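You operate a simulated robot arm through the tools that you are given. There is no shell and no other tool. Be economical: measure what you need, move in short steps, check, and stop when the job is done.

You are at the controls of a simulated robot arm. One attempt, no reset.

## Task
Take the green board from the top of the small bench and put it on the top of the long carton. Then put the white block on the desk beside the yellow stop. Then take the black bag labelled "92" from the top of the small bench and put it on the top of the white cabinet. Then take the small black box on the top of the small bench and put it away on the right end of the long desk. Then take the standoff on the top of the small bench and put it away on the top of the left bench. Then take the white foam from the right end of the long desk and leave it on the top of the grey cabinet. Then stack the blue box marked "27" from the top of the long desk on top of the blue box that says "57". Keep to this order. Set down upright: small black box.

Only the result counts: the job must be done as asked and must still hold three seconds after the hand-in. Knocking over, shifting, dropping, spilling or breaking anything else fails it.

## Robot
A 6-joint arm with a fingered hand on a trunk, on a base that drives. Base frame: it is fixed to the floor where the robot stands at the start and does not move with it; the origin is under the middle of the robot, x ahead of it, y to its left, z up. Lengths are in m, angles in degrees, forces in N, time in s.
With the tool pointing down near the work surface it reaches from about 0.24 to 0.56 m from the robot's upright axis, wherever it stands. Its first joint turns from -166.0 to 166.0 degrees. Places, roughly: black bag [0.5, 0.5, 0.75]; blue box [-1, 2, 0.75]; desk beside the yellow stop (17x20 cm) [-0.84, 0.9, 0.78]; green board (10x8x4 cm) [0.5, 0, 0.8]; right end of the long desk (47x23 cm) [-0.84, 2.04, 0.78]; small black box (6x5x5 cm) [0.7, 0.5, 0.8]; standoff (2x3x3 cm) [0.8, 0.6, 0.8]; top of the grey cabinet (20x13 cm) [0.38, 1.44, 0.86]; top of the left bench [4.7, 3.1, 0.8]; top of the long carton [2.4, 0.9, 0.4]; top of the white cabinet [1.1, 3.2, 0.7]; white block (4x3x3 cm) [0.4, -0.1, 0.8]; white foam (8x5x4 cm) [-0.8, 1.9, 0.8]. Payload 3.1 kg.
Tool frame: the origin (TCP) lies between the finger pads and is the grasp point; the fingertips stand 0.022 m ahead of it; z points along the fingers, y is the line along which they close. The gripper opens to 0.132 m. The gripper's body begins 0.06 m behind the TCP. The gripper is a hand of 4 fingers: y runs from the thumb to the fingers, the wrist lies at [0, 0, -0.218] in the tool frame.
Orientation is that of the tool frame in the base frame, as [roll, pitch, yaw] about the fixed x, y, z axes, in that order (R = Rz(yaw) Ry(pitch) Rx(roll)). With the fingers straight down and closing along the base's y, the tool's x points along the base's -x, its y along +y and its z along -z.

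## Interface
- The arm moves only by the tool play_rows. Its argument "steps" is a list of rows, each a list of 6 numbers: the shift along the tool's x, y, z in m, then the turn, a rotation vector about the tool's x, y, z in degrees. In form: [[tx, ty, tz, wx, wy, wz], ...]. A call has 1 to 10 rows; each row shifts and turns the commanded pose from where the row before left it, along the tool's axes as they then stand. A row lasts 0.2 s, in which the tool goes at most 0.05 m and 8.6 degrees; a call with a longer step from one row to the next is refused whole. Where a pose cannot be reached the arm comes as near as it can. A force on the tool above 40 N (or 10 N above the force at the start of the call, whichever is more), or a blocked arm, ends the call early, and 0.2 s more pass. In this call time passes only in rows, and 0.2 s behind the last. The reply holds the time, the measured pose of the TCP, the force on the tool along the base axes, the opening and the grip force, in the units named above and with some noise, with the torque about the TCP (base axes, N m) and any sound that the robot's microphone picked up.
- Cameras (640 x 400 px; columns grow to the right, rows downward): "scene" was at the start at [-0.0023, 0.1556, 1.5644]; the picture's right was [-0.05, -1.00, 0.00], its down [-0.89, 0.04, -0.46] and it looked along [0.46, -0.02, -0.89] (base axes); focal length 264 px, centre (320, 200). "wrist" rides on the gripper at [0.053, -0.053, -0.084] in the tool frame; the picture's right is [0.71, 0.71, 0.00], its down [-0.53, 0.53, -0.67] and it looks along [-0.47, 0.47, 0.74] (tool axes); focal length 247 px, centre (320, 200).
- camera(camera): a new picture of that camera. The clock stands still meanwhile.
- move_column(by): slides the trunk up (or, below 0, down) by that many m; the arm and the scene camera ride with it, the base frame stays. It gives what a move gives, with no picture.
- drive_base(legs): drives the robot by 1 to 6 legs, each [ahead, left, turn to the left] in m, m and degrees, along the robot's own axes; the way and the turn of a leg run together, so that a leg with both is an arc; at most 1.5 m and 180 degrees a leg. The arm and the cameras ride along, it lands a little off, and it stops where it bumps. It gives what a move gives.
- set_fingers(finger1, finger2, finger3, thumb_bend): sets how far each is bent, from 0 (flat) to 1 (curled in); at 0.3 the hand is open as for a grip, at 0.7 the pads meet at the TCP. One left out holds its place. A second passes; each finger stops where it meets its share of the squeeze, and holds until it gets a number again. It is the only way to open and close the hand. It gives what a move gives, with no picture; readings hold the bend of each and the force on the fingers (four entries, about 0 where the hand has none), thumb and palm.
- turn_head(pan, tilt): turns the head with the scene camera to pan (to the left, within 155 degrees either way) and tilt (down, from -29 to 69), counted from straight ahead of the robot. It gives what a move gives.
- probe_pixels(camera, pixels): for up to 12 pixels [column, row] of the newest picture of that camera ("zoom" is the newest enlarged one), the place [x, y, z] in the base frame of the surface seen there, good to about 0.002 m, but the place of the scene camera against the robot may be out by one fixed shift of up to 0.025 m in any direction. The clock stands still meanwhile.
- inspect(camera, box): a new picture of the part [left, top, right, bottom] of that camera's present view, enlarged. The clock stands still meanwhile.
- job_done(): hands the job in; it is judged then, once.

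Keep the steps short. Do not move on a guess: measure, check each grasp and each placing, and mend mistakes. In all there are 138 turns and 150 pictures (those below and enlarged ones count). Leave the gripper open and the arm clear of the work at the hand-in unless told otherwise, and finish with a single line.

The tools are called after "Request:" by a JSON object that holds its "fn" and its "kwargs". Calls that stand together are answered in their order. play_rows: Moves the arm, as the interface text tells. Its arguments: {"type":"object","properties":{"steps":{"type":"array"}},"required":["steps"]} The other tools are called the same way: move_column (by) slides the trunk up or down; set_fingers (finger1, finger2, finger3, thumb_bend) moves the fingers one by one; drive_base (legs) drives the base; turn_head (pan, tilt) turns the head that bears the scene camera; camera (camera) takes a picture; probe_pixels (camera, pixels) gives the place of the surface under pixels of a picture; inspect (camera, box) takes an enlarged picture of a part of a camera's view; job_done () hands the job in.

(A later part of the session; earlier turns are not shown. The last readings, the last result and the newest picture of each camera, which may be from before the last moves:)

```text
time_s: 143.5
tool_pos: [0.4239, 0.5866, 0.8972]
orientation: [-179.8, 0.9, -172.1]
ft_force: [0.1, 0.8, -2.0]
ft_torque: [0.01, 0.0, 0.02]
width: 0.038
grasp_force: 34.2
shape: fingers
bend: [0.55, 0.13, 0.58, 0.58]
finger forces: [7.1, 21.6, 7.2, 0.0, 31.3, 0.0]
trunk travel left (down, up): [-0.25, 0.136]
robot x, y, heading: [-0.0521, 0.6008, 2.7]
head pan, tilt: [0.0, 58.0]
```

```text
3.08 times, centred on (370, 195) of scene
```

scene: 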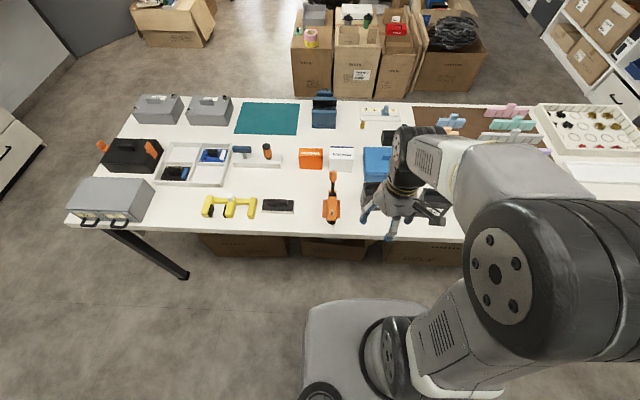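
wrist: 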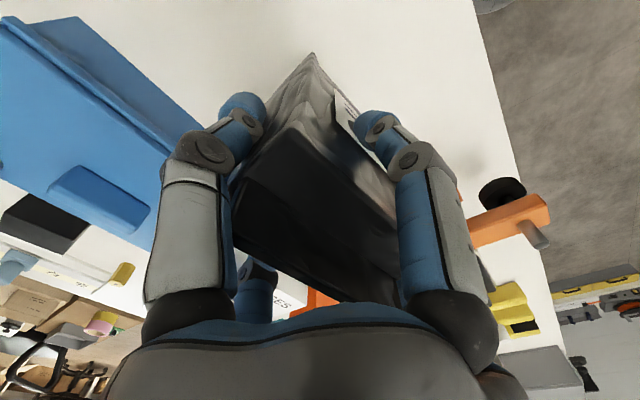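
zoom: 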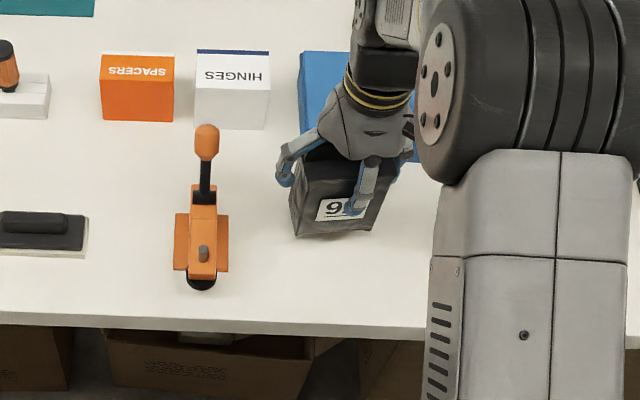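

Bag is lifted. Raise and retract, then drive to the white cabinet.

Request:
{"fn": "play_rows", "kwargs": {"steps": [[0, 0, -0.04, 0, 0, 0], [0, 0, -0.045, 0, 0, 0], [0, 0, -0.045, 0, 0, 0], [0, 0, -0.035, 0, 0, 0], [0.045, 0, 0, 0, 0, 0], [0.045, 0, 0, 0, 0, 0], [0.045, 0, 0, 0, 0, 0]]}}

Request:
{"fn": "drive_base", "kwargs": {"legs": [[-0.03, 0.8, 0], [0, 0.8, -2.7], [0, 0, 90], [0.2, -1.2, 0]]}}

Request:
{"fn": "turn_head", "kwargs": {"pan": 0, "tilt": 45}}

Request:
{"fn": "camera", "kwargs": {"camera": "scene"}}

Request:
{"fn": "camera", "kwargs": {"camera": "wrist"}}

```text
time_s: 145.1
tool_pos: [0.2835, 0.5673, 1.0688]
orientation: [-179.8, 1.1, -172.1]
ft_force: [-0.1, 0.8, -1.2]
ft_torque: [-0.02, 0.01, 0.02]
width: 0.0381
grasp_force: 32.4
shape: fingers
bend: [0.55, 0.13, 0.58, 0.57]
finger forces: [6.9, 21.9, 7.1, 0.1, 29.1, 0.1]
trunk travel left (down, up): [-0.25, 0.136]
robot x, y, heading: [-0.0533, 0.5965, 2.7]
head pan, tilt: [0.0, 58.0]
```

```text
time_s: 162.9
tool_pos: [1.1065, 2.7344, 1.0683]
orientation: [-179.8, 0.9, -85.6]
ft_force: [1.5, -1.2, -0.9]
ft_torque: [-0.01, 0.03, 0.0]
width: 0.0375
grasp_force: 31.1
shape: fingers
bend: [0.56, 0.13, 0.58, 0.57]
finger forces: [6.6, 21.2, 6.9, 0.0, 28.1, 0.0]
trunk travel left (down, up): [-0.25, 0.136]
robot x, y, heading: [1.0502, 2.3994, 88.8]
head pan, tilt: [0.0, 58.0]
```

```text
time_s: 163.7
tool_pos: [1.1058, 2.7333, 1.0682]
orientation: [-179.8, 1.0, -85.6]
ft_force: [0.1, 0.3, -1.9]
ft_torque: [-0.01, -0.01, 0.02]
width: 0.0376
grasp_force: 31.7
shape: fingers
bend: [0.56, 0.13, 0.58, 0.57]
finger forces: [6.7, 21.3, 6.9, 0.0, 28.1, 0.0]
trunk travel left (down, up): [-0.25, 0.136]
robot x, y, heading: [1.0519, 2.3985, 88.8]
head pan, tilt: [0.0, 45.0]
```

```text
89 pictures are left
```

scene: 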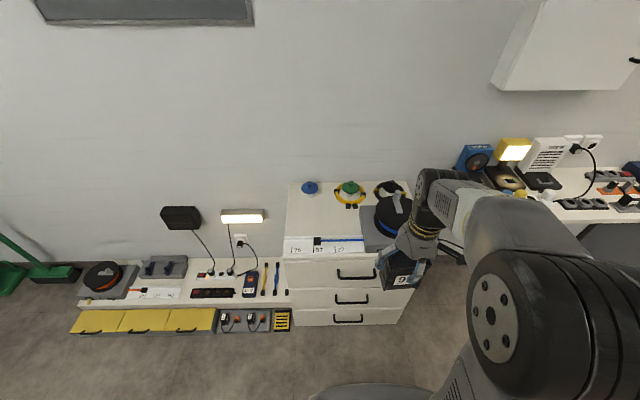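

```text
88 pictures are left
```

wrist: 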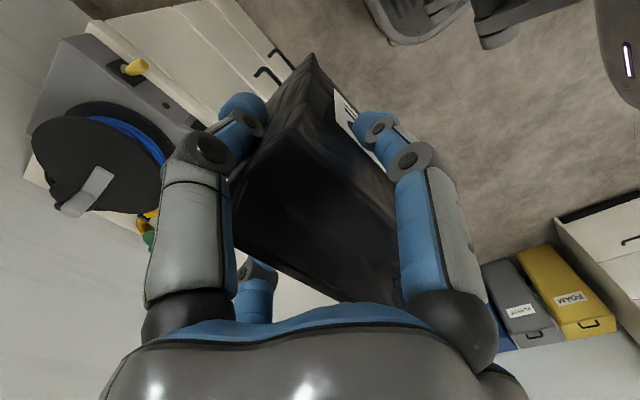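

Request:
{"fn": "inspect", "kwargs": {"camera": "scene", "box": [270, 160, 450, 290]}}

Request:
{"fn": "probe_pixels", "kwargs": {"camera": "scene", "pixels": [[287, 258], [290, 185], [310, 190], [340, 215], [320, 215], [345, 242], [300, 248], [318, 242], [350, 195], [365, 220], [370, 240], [390, 215]]}}

```text
3.08 times, centred on (360, 225) of scene
```

zoom: 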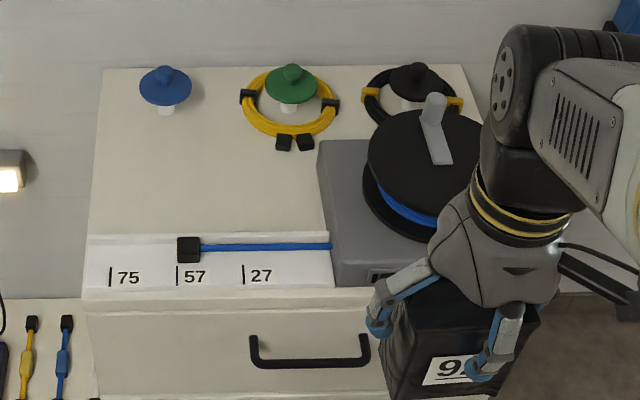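

```text
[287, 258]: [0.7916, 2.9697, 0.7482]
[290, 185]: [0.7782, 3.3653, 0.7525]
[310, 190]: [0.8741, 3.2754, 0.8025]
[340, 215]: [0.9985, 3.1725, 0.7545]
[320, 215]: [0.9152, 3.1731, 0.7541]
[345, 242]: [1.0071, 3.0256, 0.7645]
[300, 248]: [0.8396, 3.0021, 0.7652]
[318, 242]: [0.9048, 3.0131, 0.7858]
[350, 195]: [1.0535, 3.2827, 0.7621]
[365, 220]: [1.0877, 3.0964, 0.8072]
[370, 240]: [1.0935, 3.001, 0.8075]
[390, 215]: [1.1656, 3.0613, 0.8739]
```

Free area on the cabinet top: x 0.82–1.07, y 3.07–3.21, surface z≈0.74. I drive closer.

Request:
{"fn": "drive_base", "kwargs": {"legs": [[0.24, 0.1, 1.2]]}}

```text
time_s: 165.5
tool_pos: [0.9982, 2.979, 1.0677]
orientation: [-179.8, 0.9, -84.2]
ft_force: [0.5, 0.2, -1.5]
ft_torque: [-0.01, 0.03, -0.02]
width: 0.0374
grasp_force: 31.0
shape: fingers
bend: [0.56, 0.13, 0.58, 0.57]
finger forces: [6.6, 21.3, 7.1, 0.0, 27.8, 0.0]
trunk travel left (down, up): [-0.25, 0.136]
robot x, y, heading: [0.9577, 2.6418, 90.3]
head pan, tilt: [0.0, 45.0]
```

Request:
{"fn": "play_rows", "kwargs": {"steps": [[-0.042, 0.013, 0, 0, 0, 0], [-0.042, 0.013, 0, 0, 0, 0], [-0.042, 0.013, 0, 0, 0, 0], [-0.041, 0.012, 0, 0, 0, 0], [0, 0, 0.045, 0, 0, 5], [0, 0, 0.045, 0, 0, 0], [0, 0, 0.045, 0, 0, 0], [0, 0, 0.045, 0, 0, 0]]}}

Request:
{"fn": "camera", "kwargs": {"camera": "wrist"}}

Request:
{"fn": "camera", "kwargs": {"camera": "scene"}}

```text
time_s: 167.3
tool_pos: [0.9295, 3.1419, 0.8925]
orientation: [-179.9, 0.9, -89.3]
ft_force: [0.3, 0.8, -1.3]
ft_torque: [0.07, -0.03, -0.02]
width: 0.0377
grasp_force: 30.5
shape: fingers
bend: [0.56, 0.13, 0.58, 0.57]
finger forces: [6.7, 21.6, 6.9, 0.0, 26.4, 0.0]
trunk travel left (down, up): [-0.25, 0.136]
robot x, y, heading: [0.9569, 2.6384, 90.4]
head pan, tilt: [0.0, 45.0]
```

```text
86 pictures are left
```

wrist: 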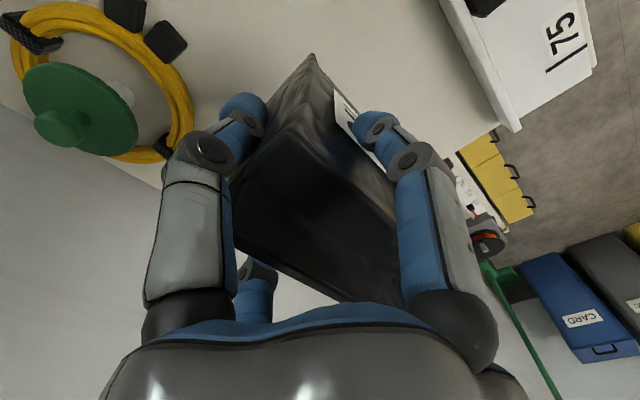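

```text
85 pictures are left
```

scene: 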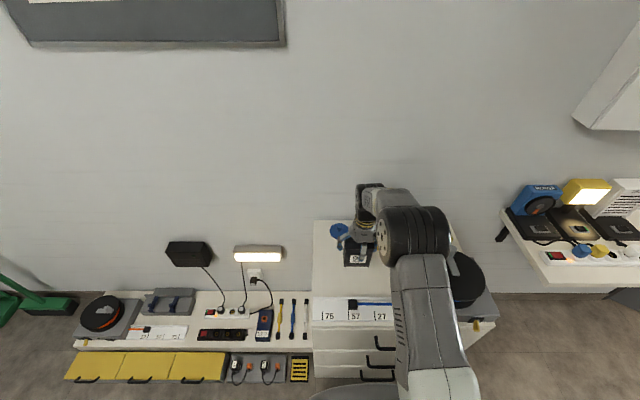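

Request:
{"fn": "probe_pixels", "kwargs": {"camera": "wrist", "pixels": [[312, 58], [285, 80], [335, 85], [440, 60], [480, 100], [165, 150], [185, 110], [260, 30], [355, 120], [370, 180], [390, 210]]}}

Request:
{"fn": "inspect", "kwargs": {"camera": "scene", "box": [300, 170, 480, 310]}}

```text
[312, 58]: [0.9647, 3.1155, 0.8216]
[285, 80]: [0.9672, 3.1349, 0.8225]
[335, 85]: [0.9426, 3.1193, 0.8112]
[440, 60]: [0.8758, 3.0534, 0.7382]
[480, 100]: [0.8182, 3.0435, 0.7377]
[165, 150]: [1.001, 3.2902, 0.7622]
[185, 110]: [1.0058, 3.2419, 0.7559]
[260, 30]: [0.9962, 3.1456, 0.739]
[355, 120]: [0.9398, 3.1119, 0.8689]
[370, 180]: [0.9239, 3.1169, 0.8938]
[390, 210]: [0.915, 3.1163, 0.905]
```

```text
2.86 times, centred on (390, 240) of scene
```

zoom: 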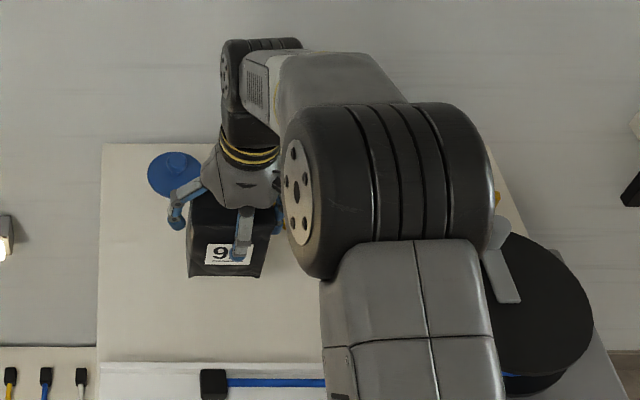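

Request:
{"fn": "probe_pixels", "kwargs": {"camera": "zoom", "pixels": [[192, 274], [225, 276], [256, 274], [196, 240], [262, 240], [205, 262], [250, 262]]}}

```text
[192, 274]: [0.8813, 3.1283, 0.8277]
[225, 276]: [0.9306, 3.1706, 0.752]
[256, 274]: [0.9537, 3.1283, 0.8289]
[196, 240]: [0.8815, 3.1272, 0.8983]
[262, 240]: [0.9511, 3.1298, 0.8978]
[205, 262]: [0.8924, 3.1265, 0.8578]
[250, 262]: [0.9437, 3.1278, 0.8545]
```

Bag bottom is level at ≈0.813. Descend ~0.07 with a gentle finish.

Request:
{"fn": "play_rows", "kwargs": {"steps": [[0, 0, 0.04, 0, 0, 0], [0, 0, 0.025, 0, 0, 0], [0, 0, 0.004, 0, 0, 0], [0, 0, 0.003, 0, 0, 0]]}}

```text
time_s: 168.3
tool_pos: [0.9306, 3.1447, 0.8262]
orientation: [-179.9, 1.7, -89.2]
ft_force: [0.6, -6.3, 23.3]
ft_torque: [-0.1, -0.14, -0.03]
width: 0.0377
grasp_force: 37.3
shape: fingers
bend: [0.55, 0.12, 0.58, 0.57]
finger forces: [8.7, 29.5, 6.8, 0.0, 29.7, 0.0]
trunk travel left (down, up): [-0.25, 0.136]
robot x, y, heading: [0.9527, 2.643, 90.0]
head pan, tilt: [0.0, 45.0]
stopped in row 4: the force on the tool passed its limit at 43 N (the readings are from after the stop); the commanded pose is now the measured one
```

Request:
{"fn": "play_rows", "kwargs": {"steps": [[0, 0, -0.002, 0, 0, 0]]}}

Request:
{"fn": "set_fingers", "kwargs": {"finger2": 0.05, "thumb_bend": 0.35}}

Request:
{"fn": "set_fingers", "kwargs": {"finger1": 0.42, "finger3": 0.42, "finger2": 0.05, "thumb_bend": 0.2}}

Request:
{"fn": "camera", "kwargs": {"camera": "wrist"}}

```text
time_s: 168.7
tool_pos: [0.931, 3.1438, 0.8269]
orientation: [-179.9, 1.6, -89.2]
ft_force: [-2.3, -1.6, 18.1]
ft_torque: [-0.08, -0.15, -0.02]
width: 0.0375
grasp_force: 34.6
shape: fingers
bend: [0.56, 0.12, 0.58, 0.57]
finger forces: [7.4, 28.1, 7.7, 0.0, 27.2, 0.0]
trunk travel left (down, up): [-0.25, 0.136]
robot x, y, heading: [0.9548, 2.6388, 90.5]
head pan, tilt: [0.0, 45.0]
```

```text
time_s: 169.7
tool_pos: [0.9306, 3.145, 0.8247]
orientation: [-179.8, 1.3, -89.2]
ft_force: [-3.6, -0.2, 10.1]
ft_torque: [-0.01, 0.12, 0.05]
width: 0.0565
grasp_force: 10.6
shape: fingers
bend: [0.55, 0.04, 0.58, 0.35]
finger forces: [8.5, 4.9, 8.2, 0.0, 0.2, 0.0]
trunk travel left (down, up): [-0.25, 0.136]
robot x, y, heading: [0.9546, 2.6381, 90.1]
head pan, tilt: [0.0, 45.0]
```

```text
time_s: 170.7
tool_pos: [0.9318, 3.1446, 0.8249]
orientation: [-180.0, 1.4, -89.2]
ft_force: [-1.6, -0.3, 3.5]
ft_torque: [0.0, 0.13, 0.0]
width: 0.0837
grasp_force: 1.4
shape: fingers
bend: [0.42, 0.04, 0.42, 0.2]
finger forces: [0.1, 3.8, 0.0, 0.0, 0.1, 0.0]
trunk travel left (down, up): [-0.25, 0.136]
robot x, y, heading: [0.9541, 2.6424, 90.2]
head pan, tilt: [0.0, 45.0]
```

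```text
83 pictures are left
```

wrist: 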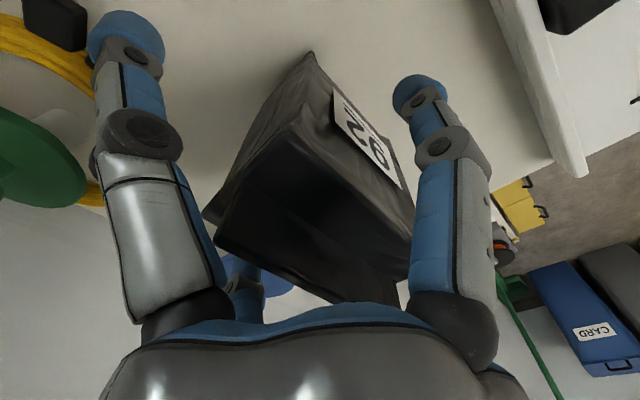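

Finger 2 still lightly touches; I shift the hand 8 mm toward its side, then rise straight up.

Request:
{"fn": "play_rows", "kwargs": {"steps": [[0, 0.004, 0, 0, 0, 0], [0, 0.004, 0, 0, 0, 0]]}}

Request:
{"fn": "play_rows", "kwargs": {"steps": [[0, 0, -0.015, 0, 0, 0], [0, 0, -0.03, 0, 0, 0], [0, 0, -0.045, 0, 0, 0], [0, 0, -0.045, 0, 0, 0], [0, 0, -0.045, 0, 0, 0]]}}

Request:
{"fn": "camera", "kwargs": {"camera": "wrist"}}

```text
time_s: 171.3
tool_pos: [0.9233, 3.1455, 0.8254]
orientation: [-179.9, 1.4, -89.3]
ft_force: [0.3, 0.9, 0.2]
ft_torque: [0.02, 0.02, 0.0]
width: 0.0843
grasp_force: 0.1
shape: fingers
bend: [0.42, 0.05, 0.42, 0.2]
finger forces: [0.1, 0.1, 0.1, 0.1, 0.4, 0.0]
trunk travel left (down, up): [-0.25, 0.136]
robot x, y, heading: [0.9572, 2.6371, 90.0]
head pan, tilt: [0.0, 45.0]
```

```text
time_s: 172.5
tool_pos: [0.922, 3.1411, 1.0101]
orientation: [-180.0, 1.5, -89.2]
ft_force: [0.3, 0.4, 0.0]
ft_torque: [0.02, 0.0, -0.03]
width: 0.0837
grasp_force: 0.1
shape: fingers
bend: [0.42, 0.05, 0.42, 0.2]
finger forces: [0.1, 0.1, 0.1, 0.1, 0.1, 0.0]
trunk travel left (down, up): [-0.25, 0.136]
robot x, y, heading: [0.9567, 2.6402, 90.3]
head pan, tilt: [0.0, 45.0]
```

```text
82 pictures are left
```

wrist: 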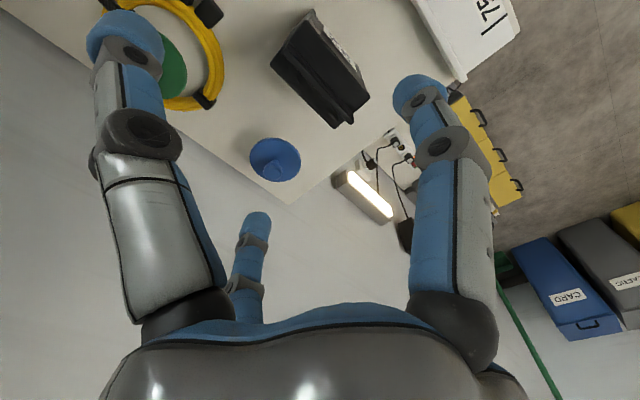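

Bag 92 stands on the white cabinet. Retract and head for the far side of the small bench, where the black box and standoff are within reach.

Request:
{"fn": "play_rows", "kwargs": {"steps": [[0, 0, -0.04, 0, 0, 0], [0.045, -0.008, 0, 0, 0, 0], [0.045, -0.008, 0, 0, 0, 0], [0.045, -0.008, 0, 0, 0, 0], [0.045, -0.008, 0, 0, 0, 0], [0.03, 0, 0, 0, 0, 0]]}}

Request:
{"fn": "drive_base", "kwargs": {"legs": [[-0.45, 0, 0], [0, 0, 90], [-0.42, 0, 0], [0, 0.6, 0]]}}

Request:
{"fn": "turn_head", "kwargs": {"pan": 50, "tilt": 50}}

Request:
{"fn": "camera", "kwargs": {"camera": "scene"}}

Request:
{"fn": "probe_pixels", "kwargs": {"camera": "scene", "pixels": [[320, 200], [420, 200], [500, 200], [250, 200], [320, 300], [320, 100], [400, 100], [200, 100]]}}

```text
time_s: 173.9
tool_pos: [0.9596, 2.9302, 1.0399]
orientation: [180.0, 1.3, -89.2]
ft_force: [0.2, -0.6, -0.3]
ft_torque: [-0.01, 0.03, 0.0]
width: 0.084
grasp_force: 0.0
shape: fingers
bend: [0.42, 0.05, 0.42, 0.2]
finger forces: [0.1, 0.0, 0.0, 0.1, 0.1, 0.0]
trunk travel left (down, up): [-0.25, 0.136]
robot x, y, heading: [0.9552, 2.6424, 90.2]
head pan, tilt: [0.0, 45.0]
```

```text
time_s: 185.6
tool_pos: [1.0821, 1.6117, 1.0388]
orientation: [-179.7, 1.4, -0.3]
ft_force: [0.5, -0.3, -0.1]
ft_torque: [-0.01, 0.02, 0.03]
width: 0.0837
grasp_force: 0.1
shape: fingers
bend: [0.42, 0.05, 0.42, 0.2]
finger forces: [0.0, 0.0, 0.1, 0.1, 0.0, 0.1]
trunk travel left (down, up): [-0.25, 0.136]
robot x, y, heading: [1.373, 1.5995, 179.4]
head pan, tilt: [0.0, 45.0]
```

```text
time_s: 186.7
tool_pos: [1.0825, 1.6124, 1.039]
orientation: [-180.0, 1.4, -0.1]
ft_force: [-0.3, 0.3, -0.2]
ft_torque: [0.02, 0.01, 0.01]
width: 0.0837
grasp_force: 0.0
shape: fingers
bend: [0.42, 0.05, 0.42, 0.2]
finger forces: [0.1, 0.1, 0.1, 0.0, 0.0, 0.0]
trunk travel left (down, up): [-0.25, 0.136]
robot x, y, heading: [1.373, 1.5991, 179.2]
head pan, tilt: [50.0, 50.0]
```

```text
81 pictures are left
```

scene: 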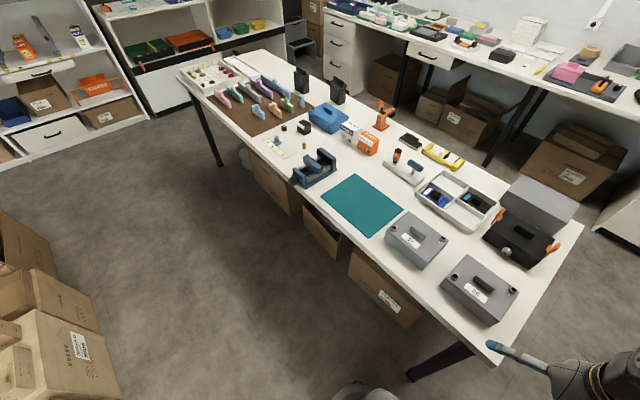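

```text
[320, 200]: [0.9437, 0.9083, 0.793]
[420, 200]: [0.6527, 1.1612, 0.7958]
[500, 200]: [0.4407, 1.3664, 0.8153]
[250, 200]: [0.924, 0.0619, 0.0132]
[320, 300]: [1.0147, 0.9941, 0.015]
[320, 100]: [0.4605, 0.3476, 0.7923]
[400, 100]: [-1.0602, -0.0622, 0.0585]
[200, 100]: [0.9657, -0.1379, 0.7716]
```

Request:
{"fn": "probe_pixels", "kwargs": {"camera": "scene", "pixels": [[275, 190], [262, 175], [325, 235], [380, 290], [300, 200], [345, 258], [445, 350], [215, 165]]}}

Request:
{"fn": "turn_head", "kwargs": {"pan": 10, "tilt": 69}}

Request:
{"fn": "camera", "kwargs": {"camera": "scene"}}

```text
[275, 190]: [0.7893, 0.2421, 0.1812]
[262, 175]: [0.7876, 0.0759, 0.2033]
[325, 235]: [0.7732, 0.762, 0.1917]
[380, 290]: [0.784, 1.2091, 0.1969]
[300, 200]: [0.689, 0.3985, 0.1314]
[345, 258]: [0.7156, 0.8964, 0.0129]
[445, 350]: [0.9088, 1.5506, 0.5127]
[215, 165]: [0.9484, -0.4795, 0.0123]
```

```text
time_s: 187.8
tool_pos: [1.083, 1.6121, 1.039]
orientation: [-180.0, 1.4, -0.3]
ft_force: [0.3, 0.1, 0.4]
ft_torque: [0.0, 0.02, 0.0]
width: 0.0838
grasp_force: 0.0
shape: fingers
bend: [0.42, 0.05, 0.42, 0.2]
finger forces: [0.0, 0.0, 0.0, 0.0, 0.0, 0.0]
trunk travel left (down, up): [-0.25, 0.136]
robot x, y, heading: [1.3722, 1.599, 179.1]
head pan, tilt: [10.0, 68.8]
```

```text
80 pictures are left
```

scene: 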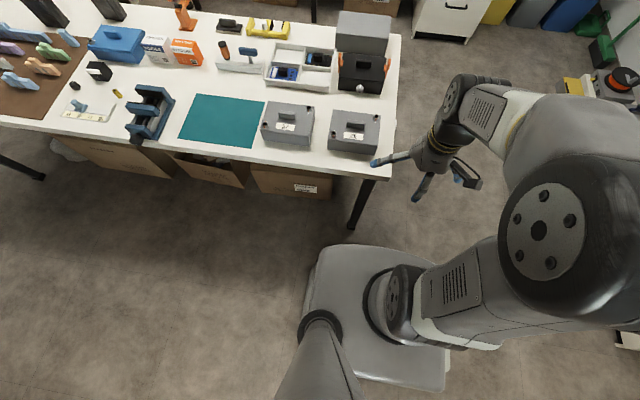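

Request:
{"fn": "drive_base", "kwargs": {"legs": [[0, 1.08, 0.8], [0.15, 0, 0]]}}

Request:
{"fn": "set_fingers", "kwargs": {"finger1": 0.3, "finger2": 0.3, "finger3": 0.3, "thumb_bend": 0.3}}

Request:
{"fn": "camera", "kwargs": {"camera": "wrist"}}

Request:
{"fn": "camera", "kwargs": {"camera": "scene"}}

```text
time_s: 194.3
tool_pos: [0.9234, 0.5272, 1.0369]
orientation: [179.9, 1.2, 0.1]
ft_force: [0.0, 1.0, -0.8]
ft_torque: [0.01, -0.02, 0.01]
width: 0.0836
grasp_force: 0.0
shape: fingers
bend: [0.42, 0.05, 0.42, 0.2]
finger forces: [0.0, 0.1, 0.0, 0.0, 0.0, 0.0]
trunk travel left (down, up): [-0.25, 0.136]
robot x, y, heading: [1.2177, 0.5182, 179.6]
head pan, tilt: [10.0, 68.8]
```

```text
time_s: 195.3
tool_pos: [0.9262, 0.5272, 1.0397]
orientation: [-179.9, 1.4, 0.2]
ft_force: [-1.0, 0.3, -0.2]
ft_torque: [-0.02, -0.03, -0.02]
width: 0.0879
grasp_force: 0.2
shape: fingers
bend: [0.3, 0.3, 0.3, 0.3]
finger forces: [0.1, 0.0, 0.1, 0.1, 0.0, 0.0]
trunk travel left (down, up): [-0.25, 0.136]
robot x, y, heading: [1.2135, 0.5242, 179.7]
head pan, tilt: [10.0, 68.8]
```

```text
79 pictures are left
```

wrist: 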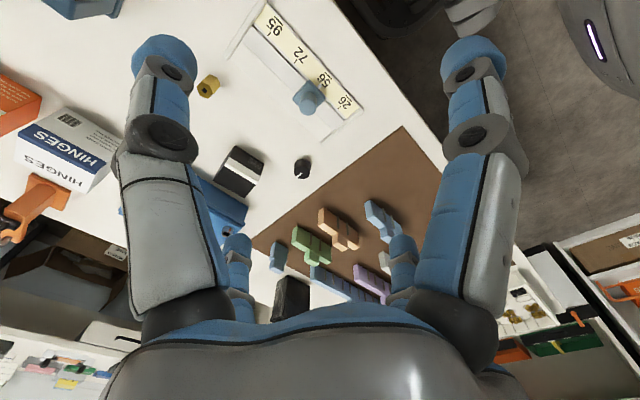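

```text
78 pictures are left
```

scene: 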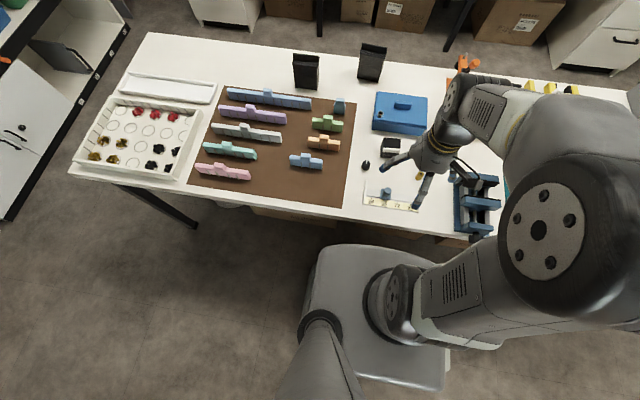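

Request:
{"fn": "inspect", "kwargs": {"camera": "wrist", "box": [190, 60, 330, 200]}}

Request:
{"fn": "probe_pixels", "kwargs": {"camera": "zoom", "pixels": [[235, 235], [345, 300], [180, 350], [250, 310], [300, 345], [280, 275], [85, 110], [75, 75], [120, 95], [510, 300], [195, 300], [220, 255]]}}

```text
2.86 times, centred on (260, 130) of wrist
```

zoom: 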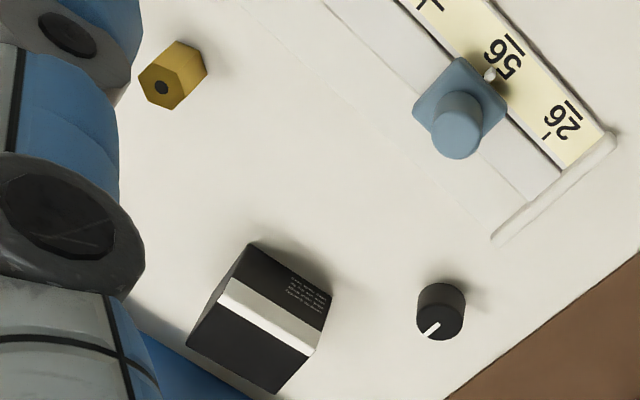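

```text
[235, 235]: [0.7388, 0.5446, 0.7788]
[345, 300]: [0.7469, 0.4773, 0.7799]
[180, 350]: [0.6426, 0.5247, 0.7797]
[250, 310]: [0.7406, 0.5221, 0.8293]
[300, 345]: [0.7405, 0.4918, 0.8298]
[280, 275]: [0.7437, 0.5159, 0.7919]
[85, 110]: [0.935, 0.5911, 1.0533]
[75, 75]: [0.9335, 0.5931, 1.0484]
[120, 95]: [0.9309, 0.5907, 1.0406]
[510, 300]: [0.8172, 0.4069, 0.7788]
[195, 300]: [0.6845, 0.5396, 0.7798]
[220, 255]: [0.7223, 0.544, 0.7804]
```

Request:
{"fn": "play_rows", "kwargs": {"steps": [[-0.048, 0.005, 0, 0, 0, 0], [-0.048, 0.005, 0, 0, 0, 0], [-0.048, 0.005, 0, 0, 0, 0], [-0.048, 0.005, 0, 0, 0, 0], [-0.014, 0, 0.04, 0, 0, 0], [0, 0, 0.045, 0, 0, 0]]}}

Request:
{"fn": "camera", "kwargs": {"camera": "wrist"}}

Request:
{"fn": "inspect", "kwargs": {"camera": "wrist", "box": [230, 20, 410, 180]}}

```text
time_s: 196.7
tool_pos: [0.7162, 0.5087, 0.9621]
orientation: [-179.9, 1.3, 0.2]
ft_force: [0.5, 0.5, 0.1]
ft_torque: [-0.04, 0.03, 0.0]
width: 0.0879
grasp_force: 0.0
shape: fingers
bend: [0.3, 0.3, 0.3, 0.3]
finger forces: [0.0, 0.0, 0.1, 0.0, 0.0, 0.1]
trunk travel left (down, up): [-0.25, 0.136]
robot x, y, heading: [1.218, 0.5195, 179.4]
head pan, tilt: [10.0, 68.8]
```

```text
76 pictures are left
```

wrist: 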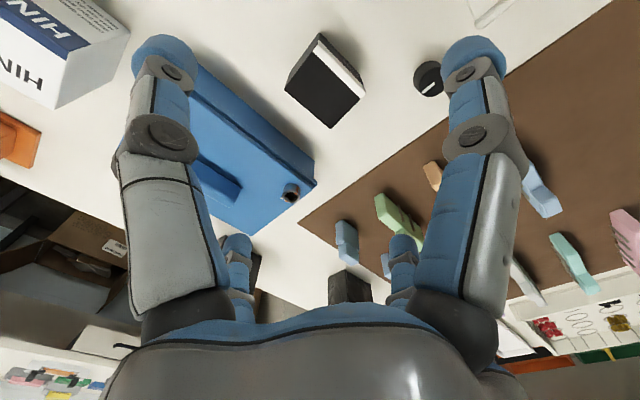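

```text
2.50 times, centred on (320, 100) of wrist
```

zoom: 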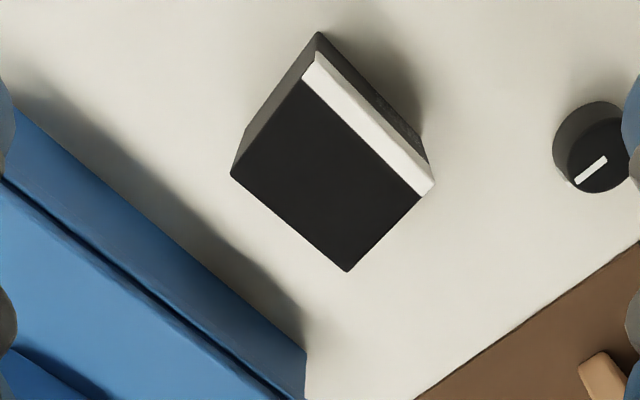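

Request:
{"fn": "probe_pixels", "kwargs": {"camera": "zoom", "pixels": [[233, 173], [346, 269], [431, 187], [306, 72], [330, 160], [318, 36], [305, 340], [590, 150], [150, 220], [20, 180], [235, 180]]}}

```text
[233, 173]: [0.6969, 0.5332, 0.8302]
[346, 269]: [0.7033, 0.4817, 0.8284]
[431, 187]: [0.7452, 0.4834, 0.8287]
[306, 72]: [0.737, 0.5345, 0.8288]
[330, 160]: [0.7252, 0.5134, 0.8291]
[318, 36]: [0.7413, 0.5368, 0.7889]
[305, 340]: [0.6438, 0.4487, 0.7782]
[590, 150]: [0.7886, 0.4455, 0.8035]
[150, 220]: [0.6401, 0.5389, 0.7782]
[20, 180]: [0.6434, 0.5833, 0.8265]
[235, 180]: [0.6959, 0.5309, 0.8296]
```

Black box spans x 0.698–0.742, y 0.482–0.535, top 0.829. Grip along x with fingers 1, 3, yaw +5°.

Request:
{"fn": "set_fingers", "kwargs": {"finger1": 0.47, "finger3": 0.47}}

Request:
{"fn": "play_rows", "kwargs": {"steps": [[0.0045, 0, 0, 0, 0, -5], [0, 0, 0.045, 0, 0, 0], [0, 0, 0.045, 0, 0, 0], [0, 0, 0.045, 0, 0, 0], [0, 0, 0.007, 0, 0, 0]]}}

Request:
{"fn": "set_fingers", "kwargs": {"finger1": 0.8, "finger3": 0.8}}

Request:
{"fn": "play_rows", "kwargs": {"steps": [[0, 0, -0.02, 0, 0, 0], [0, 0, -0.04, 0, 0, 0]]}}

Request:
{"fn": "camera", "kwargs": {"camera": "wrist"}}

```text
time_s: 197.7
tool_pos: [0.7169, 0.5087, 0.9631]
orientation: [-179.9, 1.4, 0.2]
ft_force: [0.8, 0.2, 1.0]
ft_torque: [0.0, 0.01, -0.04]
width: 0.0708
grasp_force: 0.1
shape: fingers
bend: [0.47, 0.3, 0.47, 0.3]
finger forces: [0.0, 0.1, 0.0, 0.0, 0.0, 0.2]
trunk travel left (down, up): [-0.25, 0.136]
robot x, y, heading: [1.2137, 0.5174, 179.5]
head pan, tilt: [10.0, 68.8]
```

```text
time_s: 198.9
tool_pos: [0.7188, 0.5101, 0.8159]
orientation: [-179.7, 1.4, 5.2]
ft_force: [0.4, -1.0, -0.5]
ft_torque: [0.04, -0.03, -0.02]
width: 0.071
grasp_force: 0.1
shape: fingers
bend: [0.47, 0.3, 0.47, 0.3]
finger forces: [0.0, 0.0, 0.0, 0.0, 0.0, 0.0]
trunk travel left (down, up): [-0.25, 0.136]
robot x, y, heading: [1.2138, 0.5184, 179.6]
head pan, tilt: [10.0, 68.8]
```

```text
time_s: 199.9
tool_pos: [0.7188, 0.5098, 0.8159]
orientation: [-179.7, 1.4, 5.1]
ft_force: [0.2, 0.5, 0.8]
ft_torque: [0.02, 0.01, 0.02]
width: 0.0628
grasp_force: 6.8
shape: fingers
bend: [0.58, 0.3, 0.58, 0.3]
finger forces: [7.1, 0.0, 7.1, 0.0, 0.0, 0.0]
trunk travel left (down, up): [-0.25, 0.136]
robot x, y, heading: [1.212, 0.5222, 179.8]
head pan, tilt: [10.0, 68.8]
```

```text
time_s: 200.5
tool_pos: [0.7218, 0.5066, 0.8753]
orientation: [-179.8, 1.4, 5.1]
ft_force: [1.1, 0.5, 0.0]
ft_torque: [0.03, -0.01, -0.04]
width: 0.063
grasp_force: 7.0
shape: fingers
bend: [0.58, 0.3, 0.58, 0.3]
finger forces: [7.1, 0.0, 7.0, 0.1, 0.0, 0.0]
trunk travel left (down, up): [-0.25, 0.136]
robot x, y, heading: [1.2186, 0.52, 179.9]
head pan, tilt: [10.0, 68.8]
```

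```text
74 pictures are left
```

wrist: 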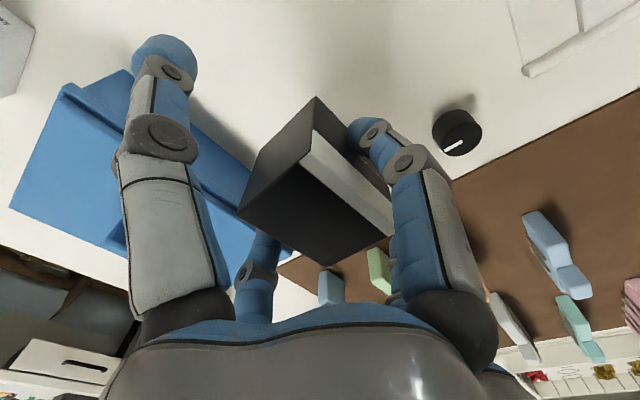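

Box held. Retract, drive around the bench end to the right end of the long desk.

Request:
{"fn": "play_rows", "kwargs": {"steps": [[0, 0, -0.045, 0, 0, 0], [0, 0, -0.045, 0, 0, 0], [0, 0, -0.045, 0, 0, 0], [0, 0, -0.03, 0, 0, 0], [0.048, 0, 0, 0, 0, 0], [0.048, 0, 0, 0, 0, 0], [0.048, 0, 0, 0, 0, 0], [0.048, 0, 0, 0, 0, 0]]}}

Request:
{"fn": "drive_base", "kwargs": {"legs": [[-0.15, 0, 0], [0, -1.1, 0], [0, -0.55, 0], [1.4, 0, 0], [0.2, 0.1, 0]]}}

Request:
{"fn": "turn_head", "kwargs": {"pan": 0, "tilt": 50}}

Request:
{"fn": "camera", "kwargs": {"camera": "scene"}}

```text
time_s: 202.3
tool_pos: [0.9177, 0.5213, 1.0378]
orientation: [-179.7, 1.4, 5.1]
ft_force: [0.6, -1.1, -0.4]
ft_torque: [-0.04, 0.01, 0.0]
width: 0.0632
grasp_force: 7.2
shape: fingers
bend: [0.58, 0.3, 0.58, 0.3]
finger forces: [6.9, 0.0, 7.0, 0.0, 0.0, 0.0]
trunk travel left (down, up): [-0.25, 0.136]
robot x, y, heading: [1.2155, 0.5215, 179.6]
head pan, tilt: [10.0, 68.8]
```

```text
time_s: 219.6
tool_pos: [-0.5345, 2.1124, 1.0389]
orientation: [-179.7, 1.3, 3.1]
ft_force: [0.2, -0.2, 0.4]
ft_torque: [0.03, 0.02, 0.02]
width: 0.0629
grasp_force: 7.5
shape: fingers
bend: [0.58, 0.3, 0.58, 0.3]
finger forces: [7.0, 0.0, 7.0, 0.1, 0.1, 0.1]
trunk travel left (down, up): [-0.25, 0.136]
robot x, y, heading: [-0.2341, 2.0987, 177.7]
head pan, tilt: [10.0, 68.8]
```

```text
time_s: 220.4
tool_pos: [-0.5334, 2.1128, 1.0393]
orientation: [-179.6, 1.4, 3.1]
ft_force: [0.1, 0.8, 0.4]
ft_torque: [0.03, 0.03, -0.01]
width: 0.0628
grasp_force: 7.3
shape: fingers
bend: [0.58, 0.3, 0.58, 0.3]
finger forces: [7.0, 0.1, 7.0, 0.0, 0.0, 0.0]
trunk travel left (down, up): [-0.25, 0.136]
robot x, y, heading: [-0.231, 2.1014, 177.3]
head pan, tilt: [0.0, 50.0]
```

```text
73 pictures are left
```

scene: 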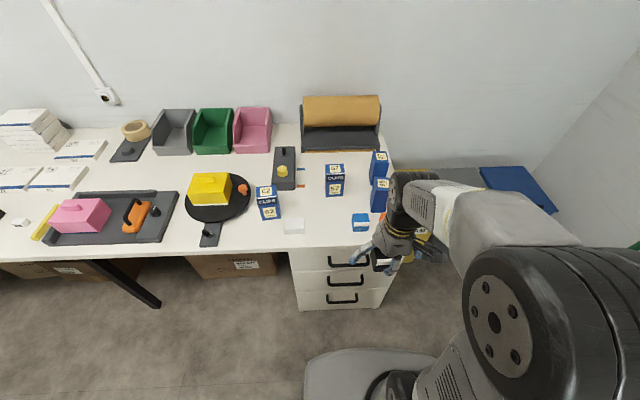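

Request:
{"fn": "inspect", "kwargs": {"camera": "scene", "box": [230, 130, 430, 270]}}

Request:
{"fn": "probe_pixels", "kwargs": {"camera": "scene", "pixels": [[294, 226], [360, 223], [325, 230], [335, 185], [335, 195], [268, 212], [380, 195], [380, 160], [290, 245], [390, 245], [335, 240], [320, 215]]}}

```text
2.86 times, centred on (330, 200) of scene
```

zoom: 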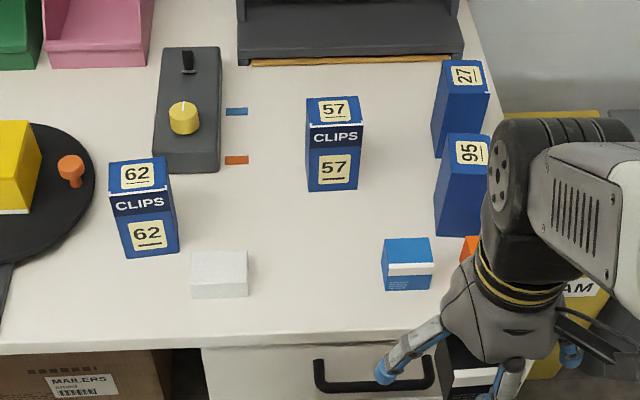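

```text
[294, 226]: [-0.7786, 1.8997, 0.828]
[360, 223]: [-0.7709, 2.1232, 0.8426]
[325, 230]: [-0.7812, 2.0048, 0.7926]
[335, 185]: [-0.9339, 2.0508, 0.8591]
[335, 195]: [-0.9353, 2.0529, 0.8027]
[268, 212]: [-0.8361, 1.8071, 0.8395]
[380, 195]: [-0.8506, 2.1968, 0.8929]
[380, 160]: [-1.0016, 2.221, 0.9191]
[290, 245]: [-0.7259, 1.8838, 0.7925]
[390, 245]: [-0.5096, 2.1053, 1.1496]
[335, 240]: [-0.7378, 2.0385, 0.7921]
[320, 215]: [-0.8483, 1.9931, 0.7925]
```

Target for the black box: (−0.845, 2.045), between foam and the small blue box, behind them. Approach and narrow the idle fingers.

Request:
{"fn": "drive_base", "kwargs": {"legs": [[0.14, 0, 2.5]]}}

Request:
{"fn": "set_fingers", "kwargs": {"finger2": 0.42, "thumb_bend": 0.42}}

```text
time_s: 221.8
tool_pos: [-0.6784, 2.1025, 1.039]
orientation: [-179.7, 1.3, 5.6]
ft_force: [0.3, -0.2, -0.6]
ft_torque: [-0.02, -0.01, 0.05]
width: 0.0629
grasp_force: 7.6
shape: fingers
bend: [0.58, 0.3, 0.58, 0.3]
finger forces: [7.0, 0.0, 7.1, 0.0, 0.0, 0.0]
trunk travel left (down, up): [-0.25, 0.136]
robot x, y, heading: [-0.3772, 2.103, -179.6]
head pan, tilt: [0.0, 50.0]
```

```text
time_s: 222.8
tool_pos: [-0.6757, 2.1033, 1.0377]
orientation: [-179.7, 1.4, 5.7]
ft_force: [0.3, -0.8, -0.7]
ft_torque: [-0.01, 0.0, 0.0]
width: 0.0447
grasp_force: 7.2
shape: fingers
bend: [0.58, 0.42, 0.58, 0.42]
finger forces: [7.0, 0.0, 7.0, 0.0, 0.0, 0.0]
trunk travel left (down, up): [-0.25, 0.136]
robot x, y, heading: [-0.3753, 2.1047, -179.6]
head pan, tilt: [0.0, 50.0]
```

Request:
{"fn": "play_rows", "kwargs": {"steps": [[-0.043, 0.0105, 0, 0, 0, 0], [-0.043, 0.0105, 0, 0, 0, 0], [-0.043, 0.01, 0, 0, 0, 0], [-0.044, 0.01, 0, 0, 0, 0], [0, 0, 0.045, 0, 0, 5], [0, 0, 0.045, 0, 0, 0], [0, 0, 0.045, 0, 0, 0]]}}

Request:
{"fn": "camera", "kwargs": {"camera": "wrist"}}

Request:
{"fn": "inspect", "kwargs": {"camera": "scene", "box": [230, 150, 430, 290]}}

```text
time_s: 224.3
tool_pos: [-0.8466, 2.0433, 0.9063]
orientation: [-180.0, 1.4, 0.6]
ft_force: [0.4, -0.4, 0.0]
ft_torque: [0.0, -0.01, 0.0]
width: 0.0445
grasp_force: 6.5
shape: fingers
bend: [0.58, 0.42, 0.58, 0.42]
finger forces: [6.9, 0.0, 6.9, 0.1, 0.0, 0.0]
trunk travel left (down, up): [-0.25, 0.136]
robot x, y, heading: [-0.3798, 2.1052, -179.9]
head pan, tilt: [0.0, 50.0]
```

```text
71 pictures are left
```

wrist: 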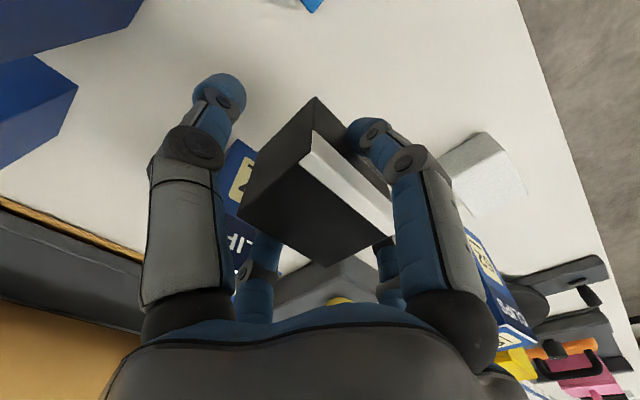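

```text
2.86 times, centred on (330, 220) of scene
```

zoom: 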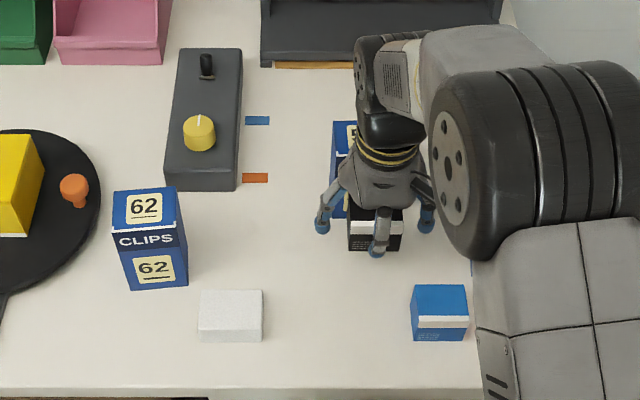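

Request:
{"fn": "probe_pixels", "kwargs": {"camera": "wrist", "pixels": [[240, 175], [232, 160], [262, 262], [480, 160], [455, 170], [488, 135], [525, 180], [480, 215], [315, 6], [60, 90]]}}

```text
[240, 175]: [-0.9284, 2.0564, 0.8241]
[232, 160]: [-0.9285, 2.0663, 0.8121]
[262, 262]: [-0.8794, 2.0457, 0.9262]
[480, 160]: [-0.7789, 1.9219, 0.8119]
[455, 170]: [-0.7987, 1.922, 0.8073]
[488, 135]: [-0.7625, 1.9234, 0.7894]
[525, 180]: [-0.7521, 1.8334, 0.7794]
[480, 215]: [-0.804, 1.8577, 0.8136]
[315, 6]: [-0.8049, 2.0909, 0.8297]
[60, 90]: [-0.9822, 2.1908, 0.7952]
```

Request:
{"fn": "play_rows", "kwargs": {"steps": [[0.006, 0, 0.045, 0, 0, 0], [0, 0, 0.035, 0, 0, 0], [0, 0, 0.006, 0, 0, 0], [0, 0, 0.003, 0, 0, 0]]}}

```text
time_s: 225.3
tool_pos: [-0.8451, 2.0435, 0.8187]
orientation: [-179.8, 1.4, 0.6]
ft_force: [-0.2, 0.6, 0.1]
ft_torque: [-0.03, 0.0, 0.04]
width: 0.0446
grasp_force: 7.1
shape: fingers
bend: [0.58, 0.42, 0.58, 0.42]
finger forces: [7.0, 0.0, 6.9, 0.1, 0.0, 0.0]
trunk travel left (down, up): [-0.25, 0.136]
robot x, y, heading: [-0.3769, 2.1039, -179.7]
head pan, tilt: [0.0, 50.0]
```

Request:
{"fn": "play_rows", "kwargs": {"steps": [[0, 0, 0.0015, 0, 0, 0], [0, 0, 0.0015, 0, 0, 0]]}}

Request:
{"fn": "set_fingers", "kwargs": {"finger1": 0.47, "finger3": 0.47}}

Request:
{"fn": "play_rows", "kwargs": {"steps": [[0, 0, -0.02, 0, 0, 0], [0, 0, -0.045, 0, 0, 0], [0, 0, -0.045, 0, 0, 0], [0, 0, -0.045, 0, 0, 0], [0, 0, -0.045, 0, 0, 0]]}}

Request:
{"fn": "camera", "kwargs": {"camera": "wrist"}}

```text
time_s: 225.9
tool_pos: [-0.8432, 2.0446, 0.8148]
orientation: [-179.8, 1.6, 0.7]
ft_force: [0.3, -1.1, 5.8]
ft_torque: [-0.04, -0.02, 0.01]
width: 0.0442
grasp_force: 7.5
shape: fingers
bend: [0.58, 0.42, 0.58, 0.42]
finger forces: [8.1, 0.0, 8.1, 0.0, 0.0, 0.0]
trunk travel left (down, up): [-0.25, 0.136]
robot x, y, heading: [-0.3722, 2.105, -179.9]
head pan, tilt: [0.0, 50.0]
```

```text
time_s: 226.9
tool_pos: [-0.8432, 2.0442, 0.8145]
orientation: [-179.8, 1.5, 0.6]
ft_force: [-0.2, 0.6, -0.2]
ft_torque: [0.04, -0.02, 0.02]
width: 0.0542
grasp_force: 0.0
shape: fingers
bend: [0.47, 0.42, 0.47, 0.42]
finger forces: [0.0, 0.1, 0.0, 0.1, 0.0, 0.1]
trunk travel left (down, up): [-0.25, 0.136]
robot x, y, heading: [-0.3746, 2.1009, -179.9]
head pan, tilt: [0.0, 50.0]
```

```text
time_s: 228.2
tool_pos: [-0.842, 2.0426, 1.0171]
orientation: [-179.9, 1.4, 0.7]
ft_force: [0.5, 0.2, 0.3]
ft_torque: [-0.01, 0.01, -0.02]
width: 0.054
grasp_force: 0.1
shape: fingers
bend: [0.47, 0.42, 0.47, 0.42]
finger forces: [0.0, 0.1, 0.0, 0.1, 0.0, 0.0]
trunk travel left (down, up): [-0.25, 0.136]
robot x, y, heading: [-0.3755, 2.1019, -179.8]
head pan, tilt: [0.0, 50.0]
```

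```text
69 pictures are left
```

wrist: 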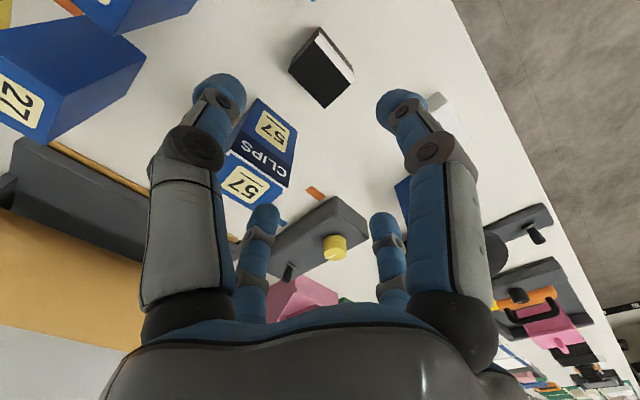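

Black box stands upright in place. Back to the far side of the bench for the standoff.

Request:
{"fn": "play_rows", "kwargs": {"steps": [[0, 0, -0.025, 0, 0, 0], [0.048, -0.01, 0, 0, 0, 0], [0.048, -0.01, 0, 0, 0, 0], [0.048, -0.012, 0, 0, 0, 0], [0.038, -0.015, 0, 0, 0, 0]]}}

Request:
{"fn": "drive_base", "kwargs": {"legs": [[-1.45, -0.07, 0], [-0.3, 0, 0], [0, 1.1, 0], [0, 0.5, 0], [0.15, 0, 0]]}}

Request:
{"fn": "set_fingers", "kwargs": {"finger1": 0.3, "finger2": 0.3, "finger3": 0.3, "thumb_bend": 0.3}}

Request:
{"fn": "camera", "kwargs": {"camera": "wrist"}}

```text
time_s: 229.3
tool_pos: [-0.6553, 2.0934, 1.0355]
orientation: [-179.9, 1.6, 0.7]
ft_force: [0.3, 0.4, -0.8]
ft_torque: [-0.03, 0.01, 0.0]
width: 0.0542
grasp_force: 0.0
shape: fingers
bend: [0.47, 0.42, 0.47, 0.42]
finger forces: [0.1, 0.1, 0.0, 0.0, 0.0, 0.0]
trunk travel left (down, up): [-0.25, 0.136]
robot x, y, heading: [-0.3744, 2.1002, -179.9]
head pan, tilt: [0.0, 50.0]
```

```text
time_s: 247.0
tool_pos: [0.934, 0.5593, 1.0353]
orientation: [-179.9, 1.4, -0.2]
ft_force: [0.2, 0.7, -1.2]
ft_torque: [0.0, -0.03, -0.01]
width: 0.0541
grasp_force: 0.0
shape: fingers
bend: [0.47, 0.42, 0.47, 0.42]
finger forces: [0.1, 0.0, 0.0, 0.0, 0.0, 0.0]
trunk travel left (down, up): [-0.25, 0.136]
robot x, y, heading: [1.2166, 0.5653, 179.5]
head pan, tilt: [0.0, 50.0]
```

```text
time_s: 248.0
tool_pos: [0.9351, 0.5584, 1.0369]
orientation: [-179.9, 1.4, -0.1]
ft_force: [-0.4, -0.5, 0.2]
ft_torque: [-0.02, 0.02, -0.04]
width: 0.0875
grasp_force: 0.1
shape: fingers
bend: [0.3, 0.3, 0.3, 0.3]
finger forces: [0.0, 0.1, 0.0, 0.0, 0.0, 0.0]
trunk travel left (down, up): [-0.25, 0.136]
robot x, y, heading: [1.216, 0.567, 179.4]
head pan, tilt: [0.0, 50.0]
```

```text
68 pictures are left
```

wrist: 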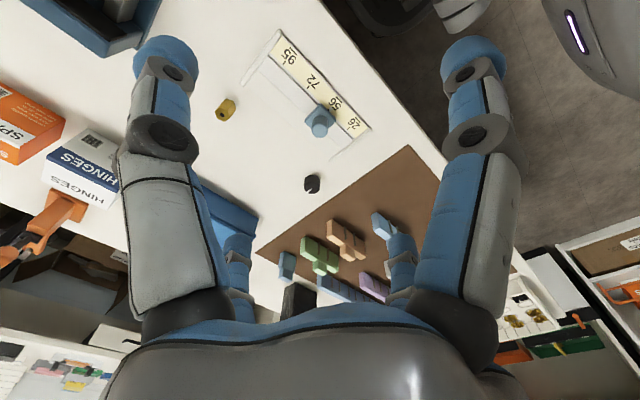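

Request:
{"fn": "probe_pixels", "kwargs": {"camera": "wrist", "pixels": [[226, 108], [220, 112], [232, 102], [226, 118], [240, 130], [312, 183], [255, 90], [260, 75], [60, 20]]}}

```text
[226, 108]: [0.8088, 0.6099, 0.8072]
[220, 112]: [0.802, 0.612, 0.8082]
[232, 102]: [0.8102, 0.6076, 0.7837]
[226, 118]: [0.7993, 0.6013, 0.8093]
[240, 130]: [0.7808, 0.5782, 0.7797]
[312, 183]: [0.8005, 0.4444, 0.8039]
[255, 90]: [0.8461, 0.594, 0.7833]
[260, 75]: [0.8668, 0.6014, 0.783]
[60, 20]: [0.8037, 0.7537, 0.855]
```

Request:
{"fn": "play_rows", "kwargs": {"steps": [[-0.045, -0.016, 0, 0, 0, 0], [-0.045, -0.016, 0, 0, 0, 0], [-0.043, -0.017, 0, 0, 0, 0], [0, 0, 0.045, 0, 0, 0], [0, 0, 0.045, 0, 0, 0]]}}

Request:
{"fn": "inspect", "kwargs": {"camera": "wrist", "box": [220, 10, 420, 180]}}

```text
time_s: 249.2
tool_pos: [0.8033, 0.608, 0.9513]
orientation: [-179.9, 1.4, -0.1]
ft_force: [-0.4, 0.2, -0.1]
ft_torque: [-0.01, -0.02, -0.01]
width: 0.0875
grasp_force: 0.0
shape: fingers
bend: [0.3, 0.3, 0.3, 0.3]
finger forces: [0.0, 0.0, 0.1, 0.0, 0.0, 0.1]
trunk travel left (down, up): [-0.25, 0.136]
robot x, y, heading: [1.216, 0.5671, 179.7]
head pan, tilt: [0.0, 50.0]
```

```text
2.35 times, centred on (320, 95) of wrist
```

zoom: 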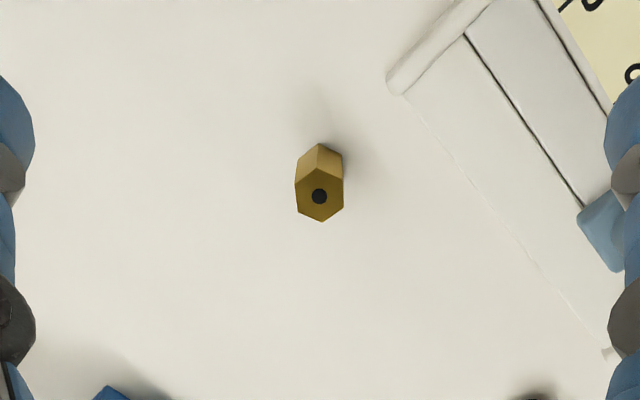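

Request:
{"fn": "probe_pixels", "kwargs": {"camera": "zoom", "pixels": [[319, 205], [300, 195], [340, 195], [320, 178], [320, 217], [395, 85], [500, 220], [440, 140], [320, 150]]}}

```text
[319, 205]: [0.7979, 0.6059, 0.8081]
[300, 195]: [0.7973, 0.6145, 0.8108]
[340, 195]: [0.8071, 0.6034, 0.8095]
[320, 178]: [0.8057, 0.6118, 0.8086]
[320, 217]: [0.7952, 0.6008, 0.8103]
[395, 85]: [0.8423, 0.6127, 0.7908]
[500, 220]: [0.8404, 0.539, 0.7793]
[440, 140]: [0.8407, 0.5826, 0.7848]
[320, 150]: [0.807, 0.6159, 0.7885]
```

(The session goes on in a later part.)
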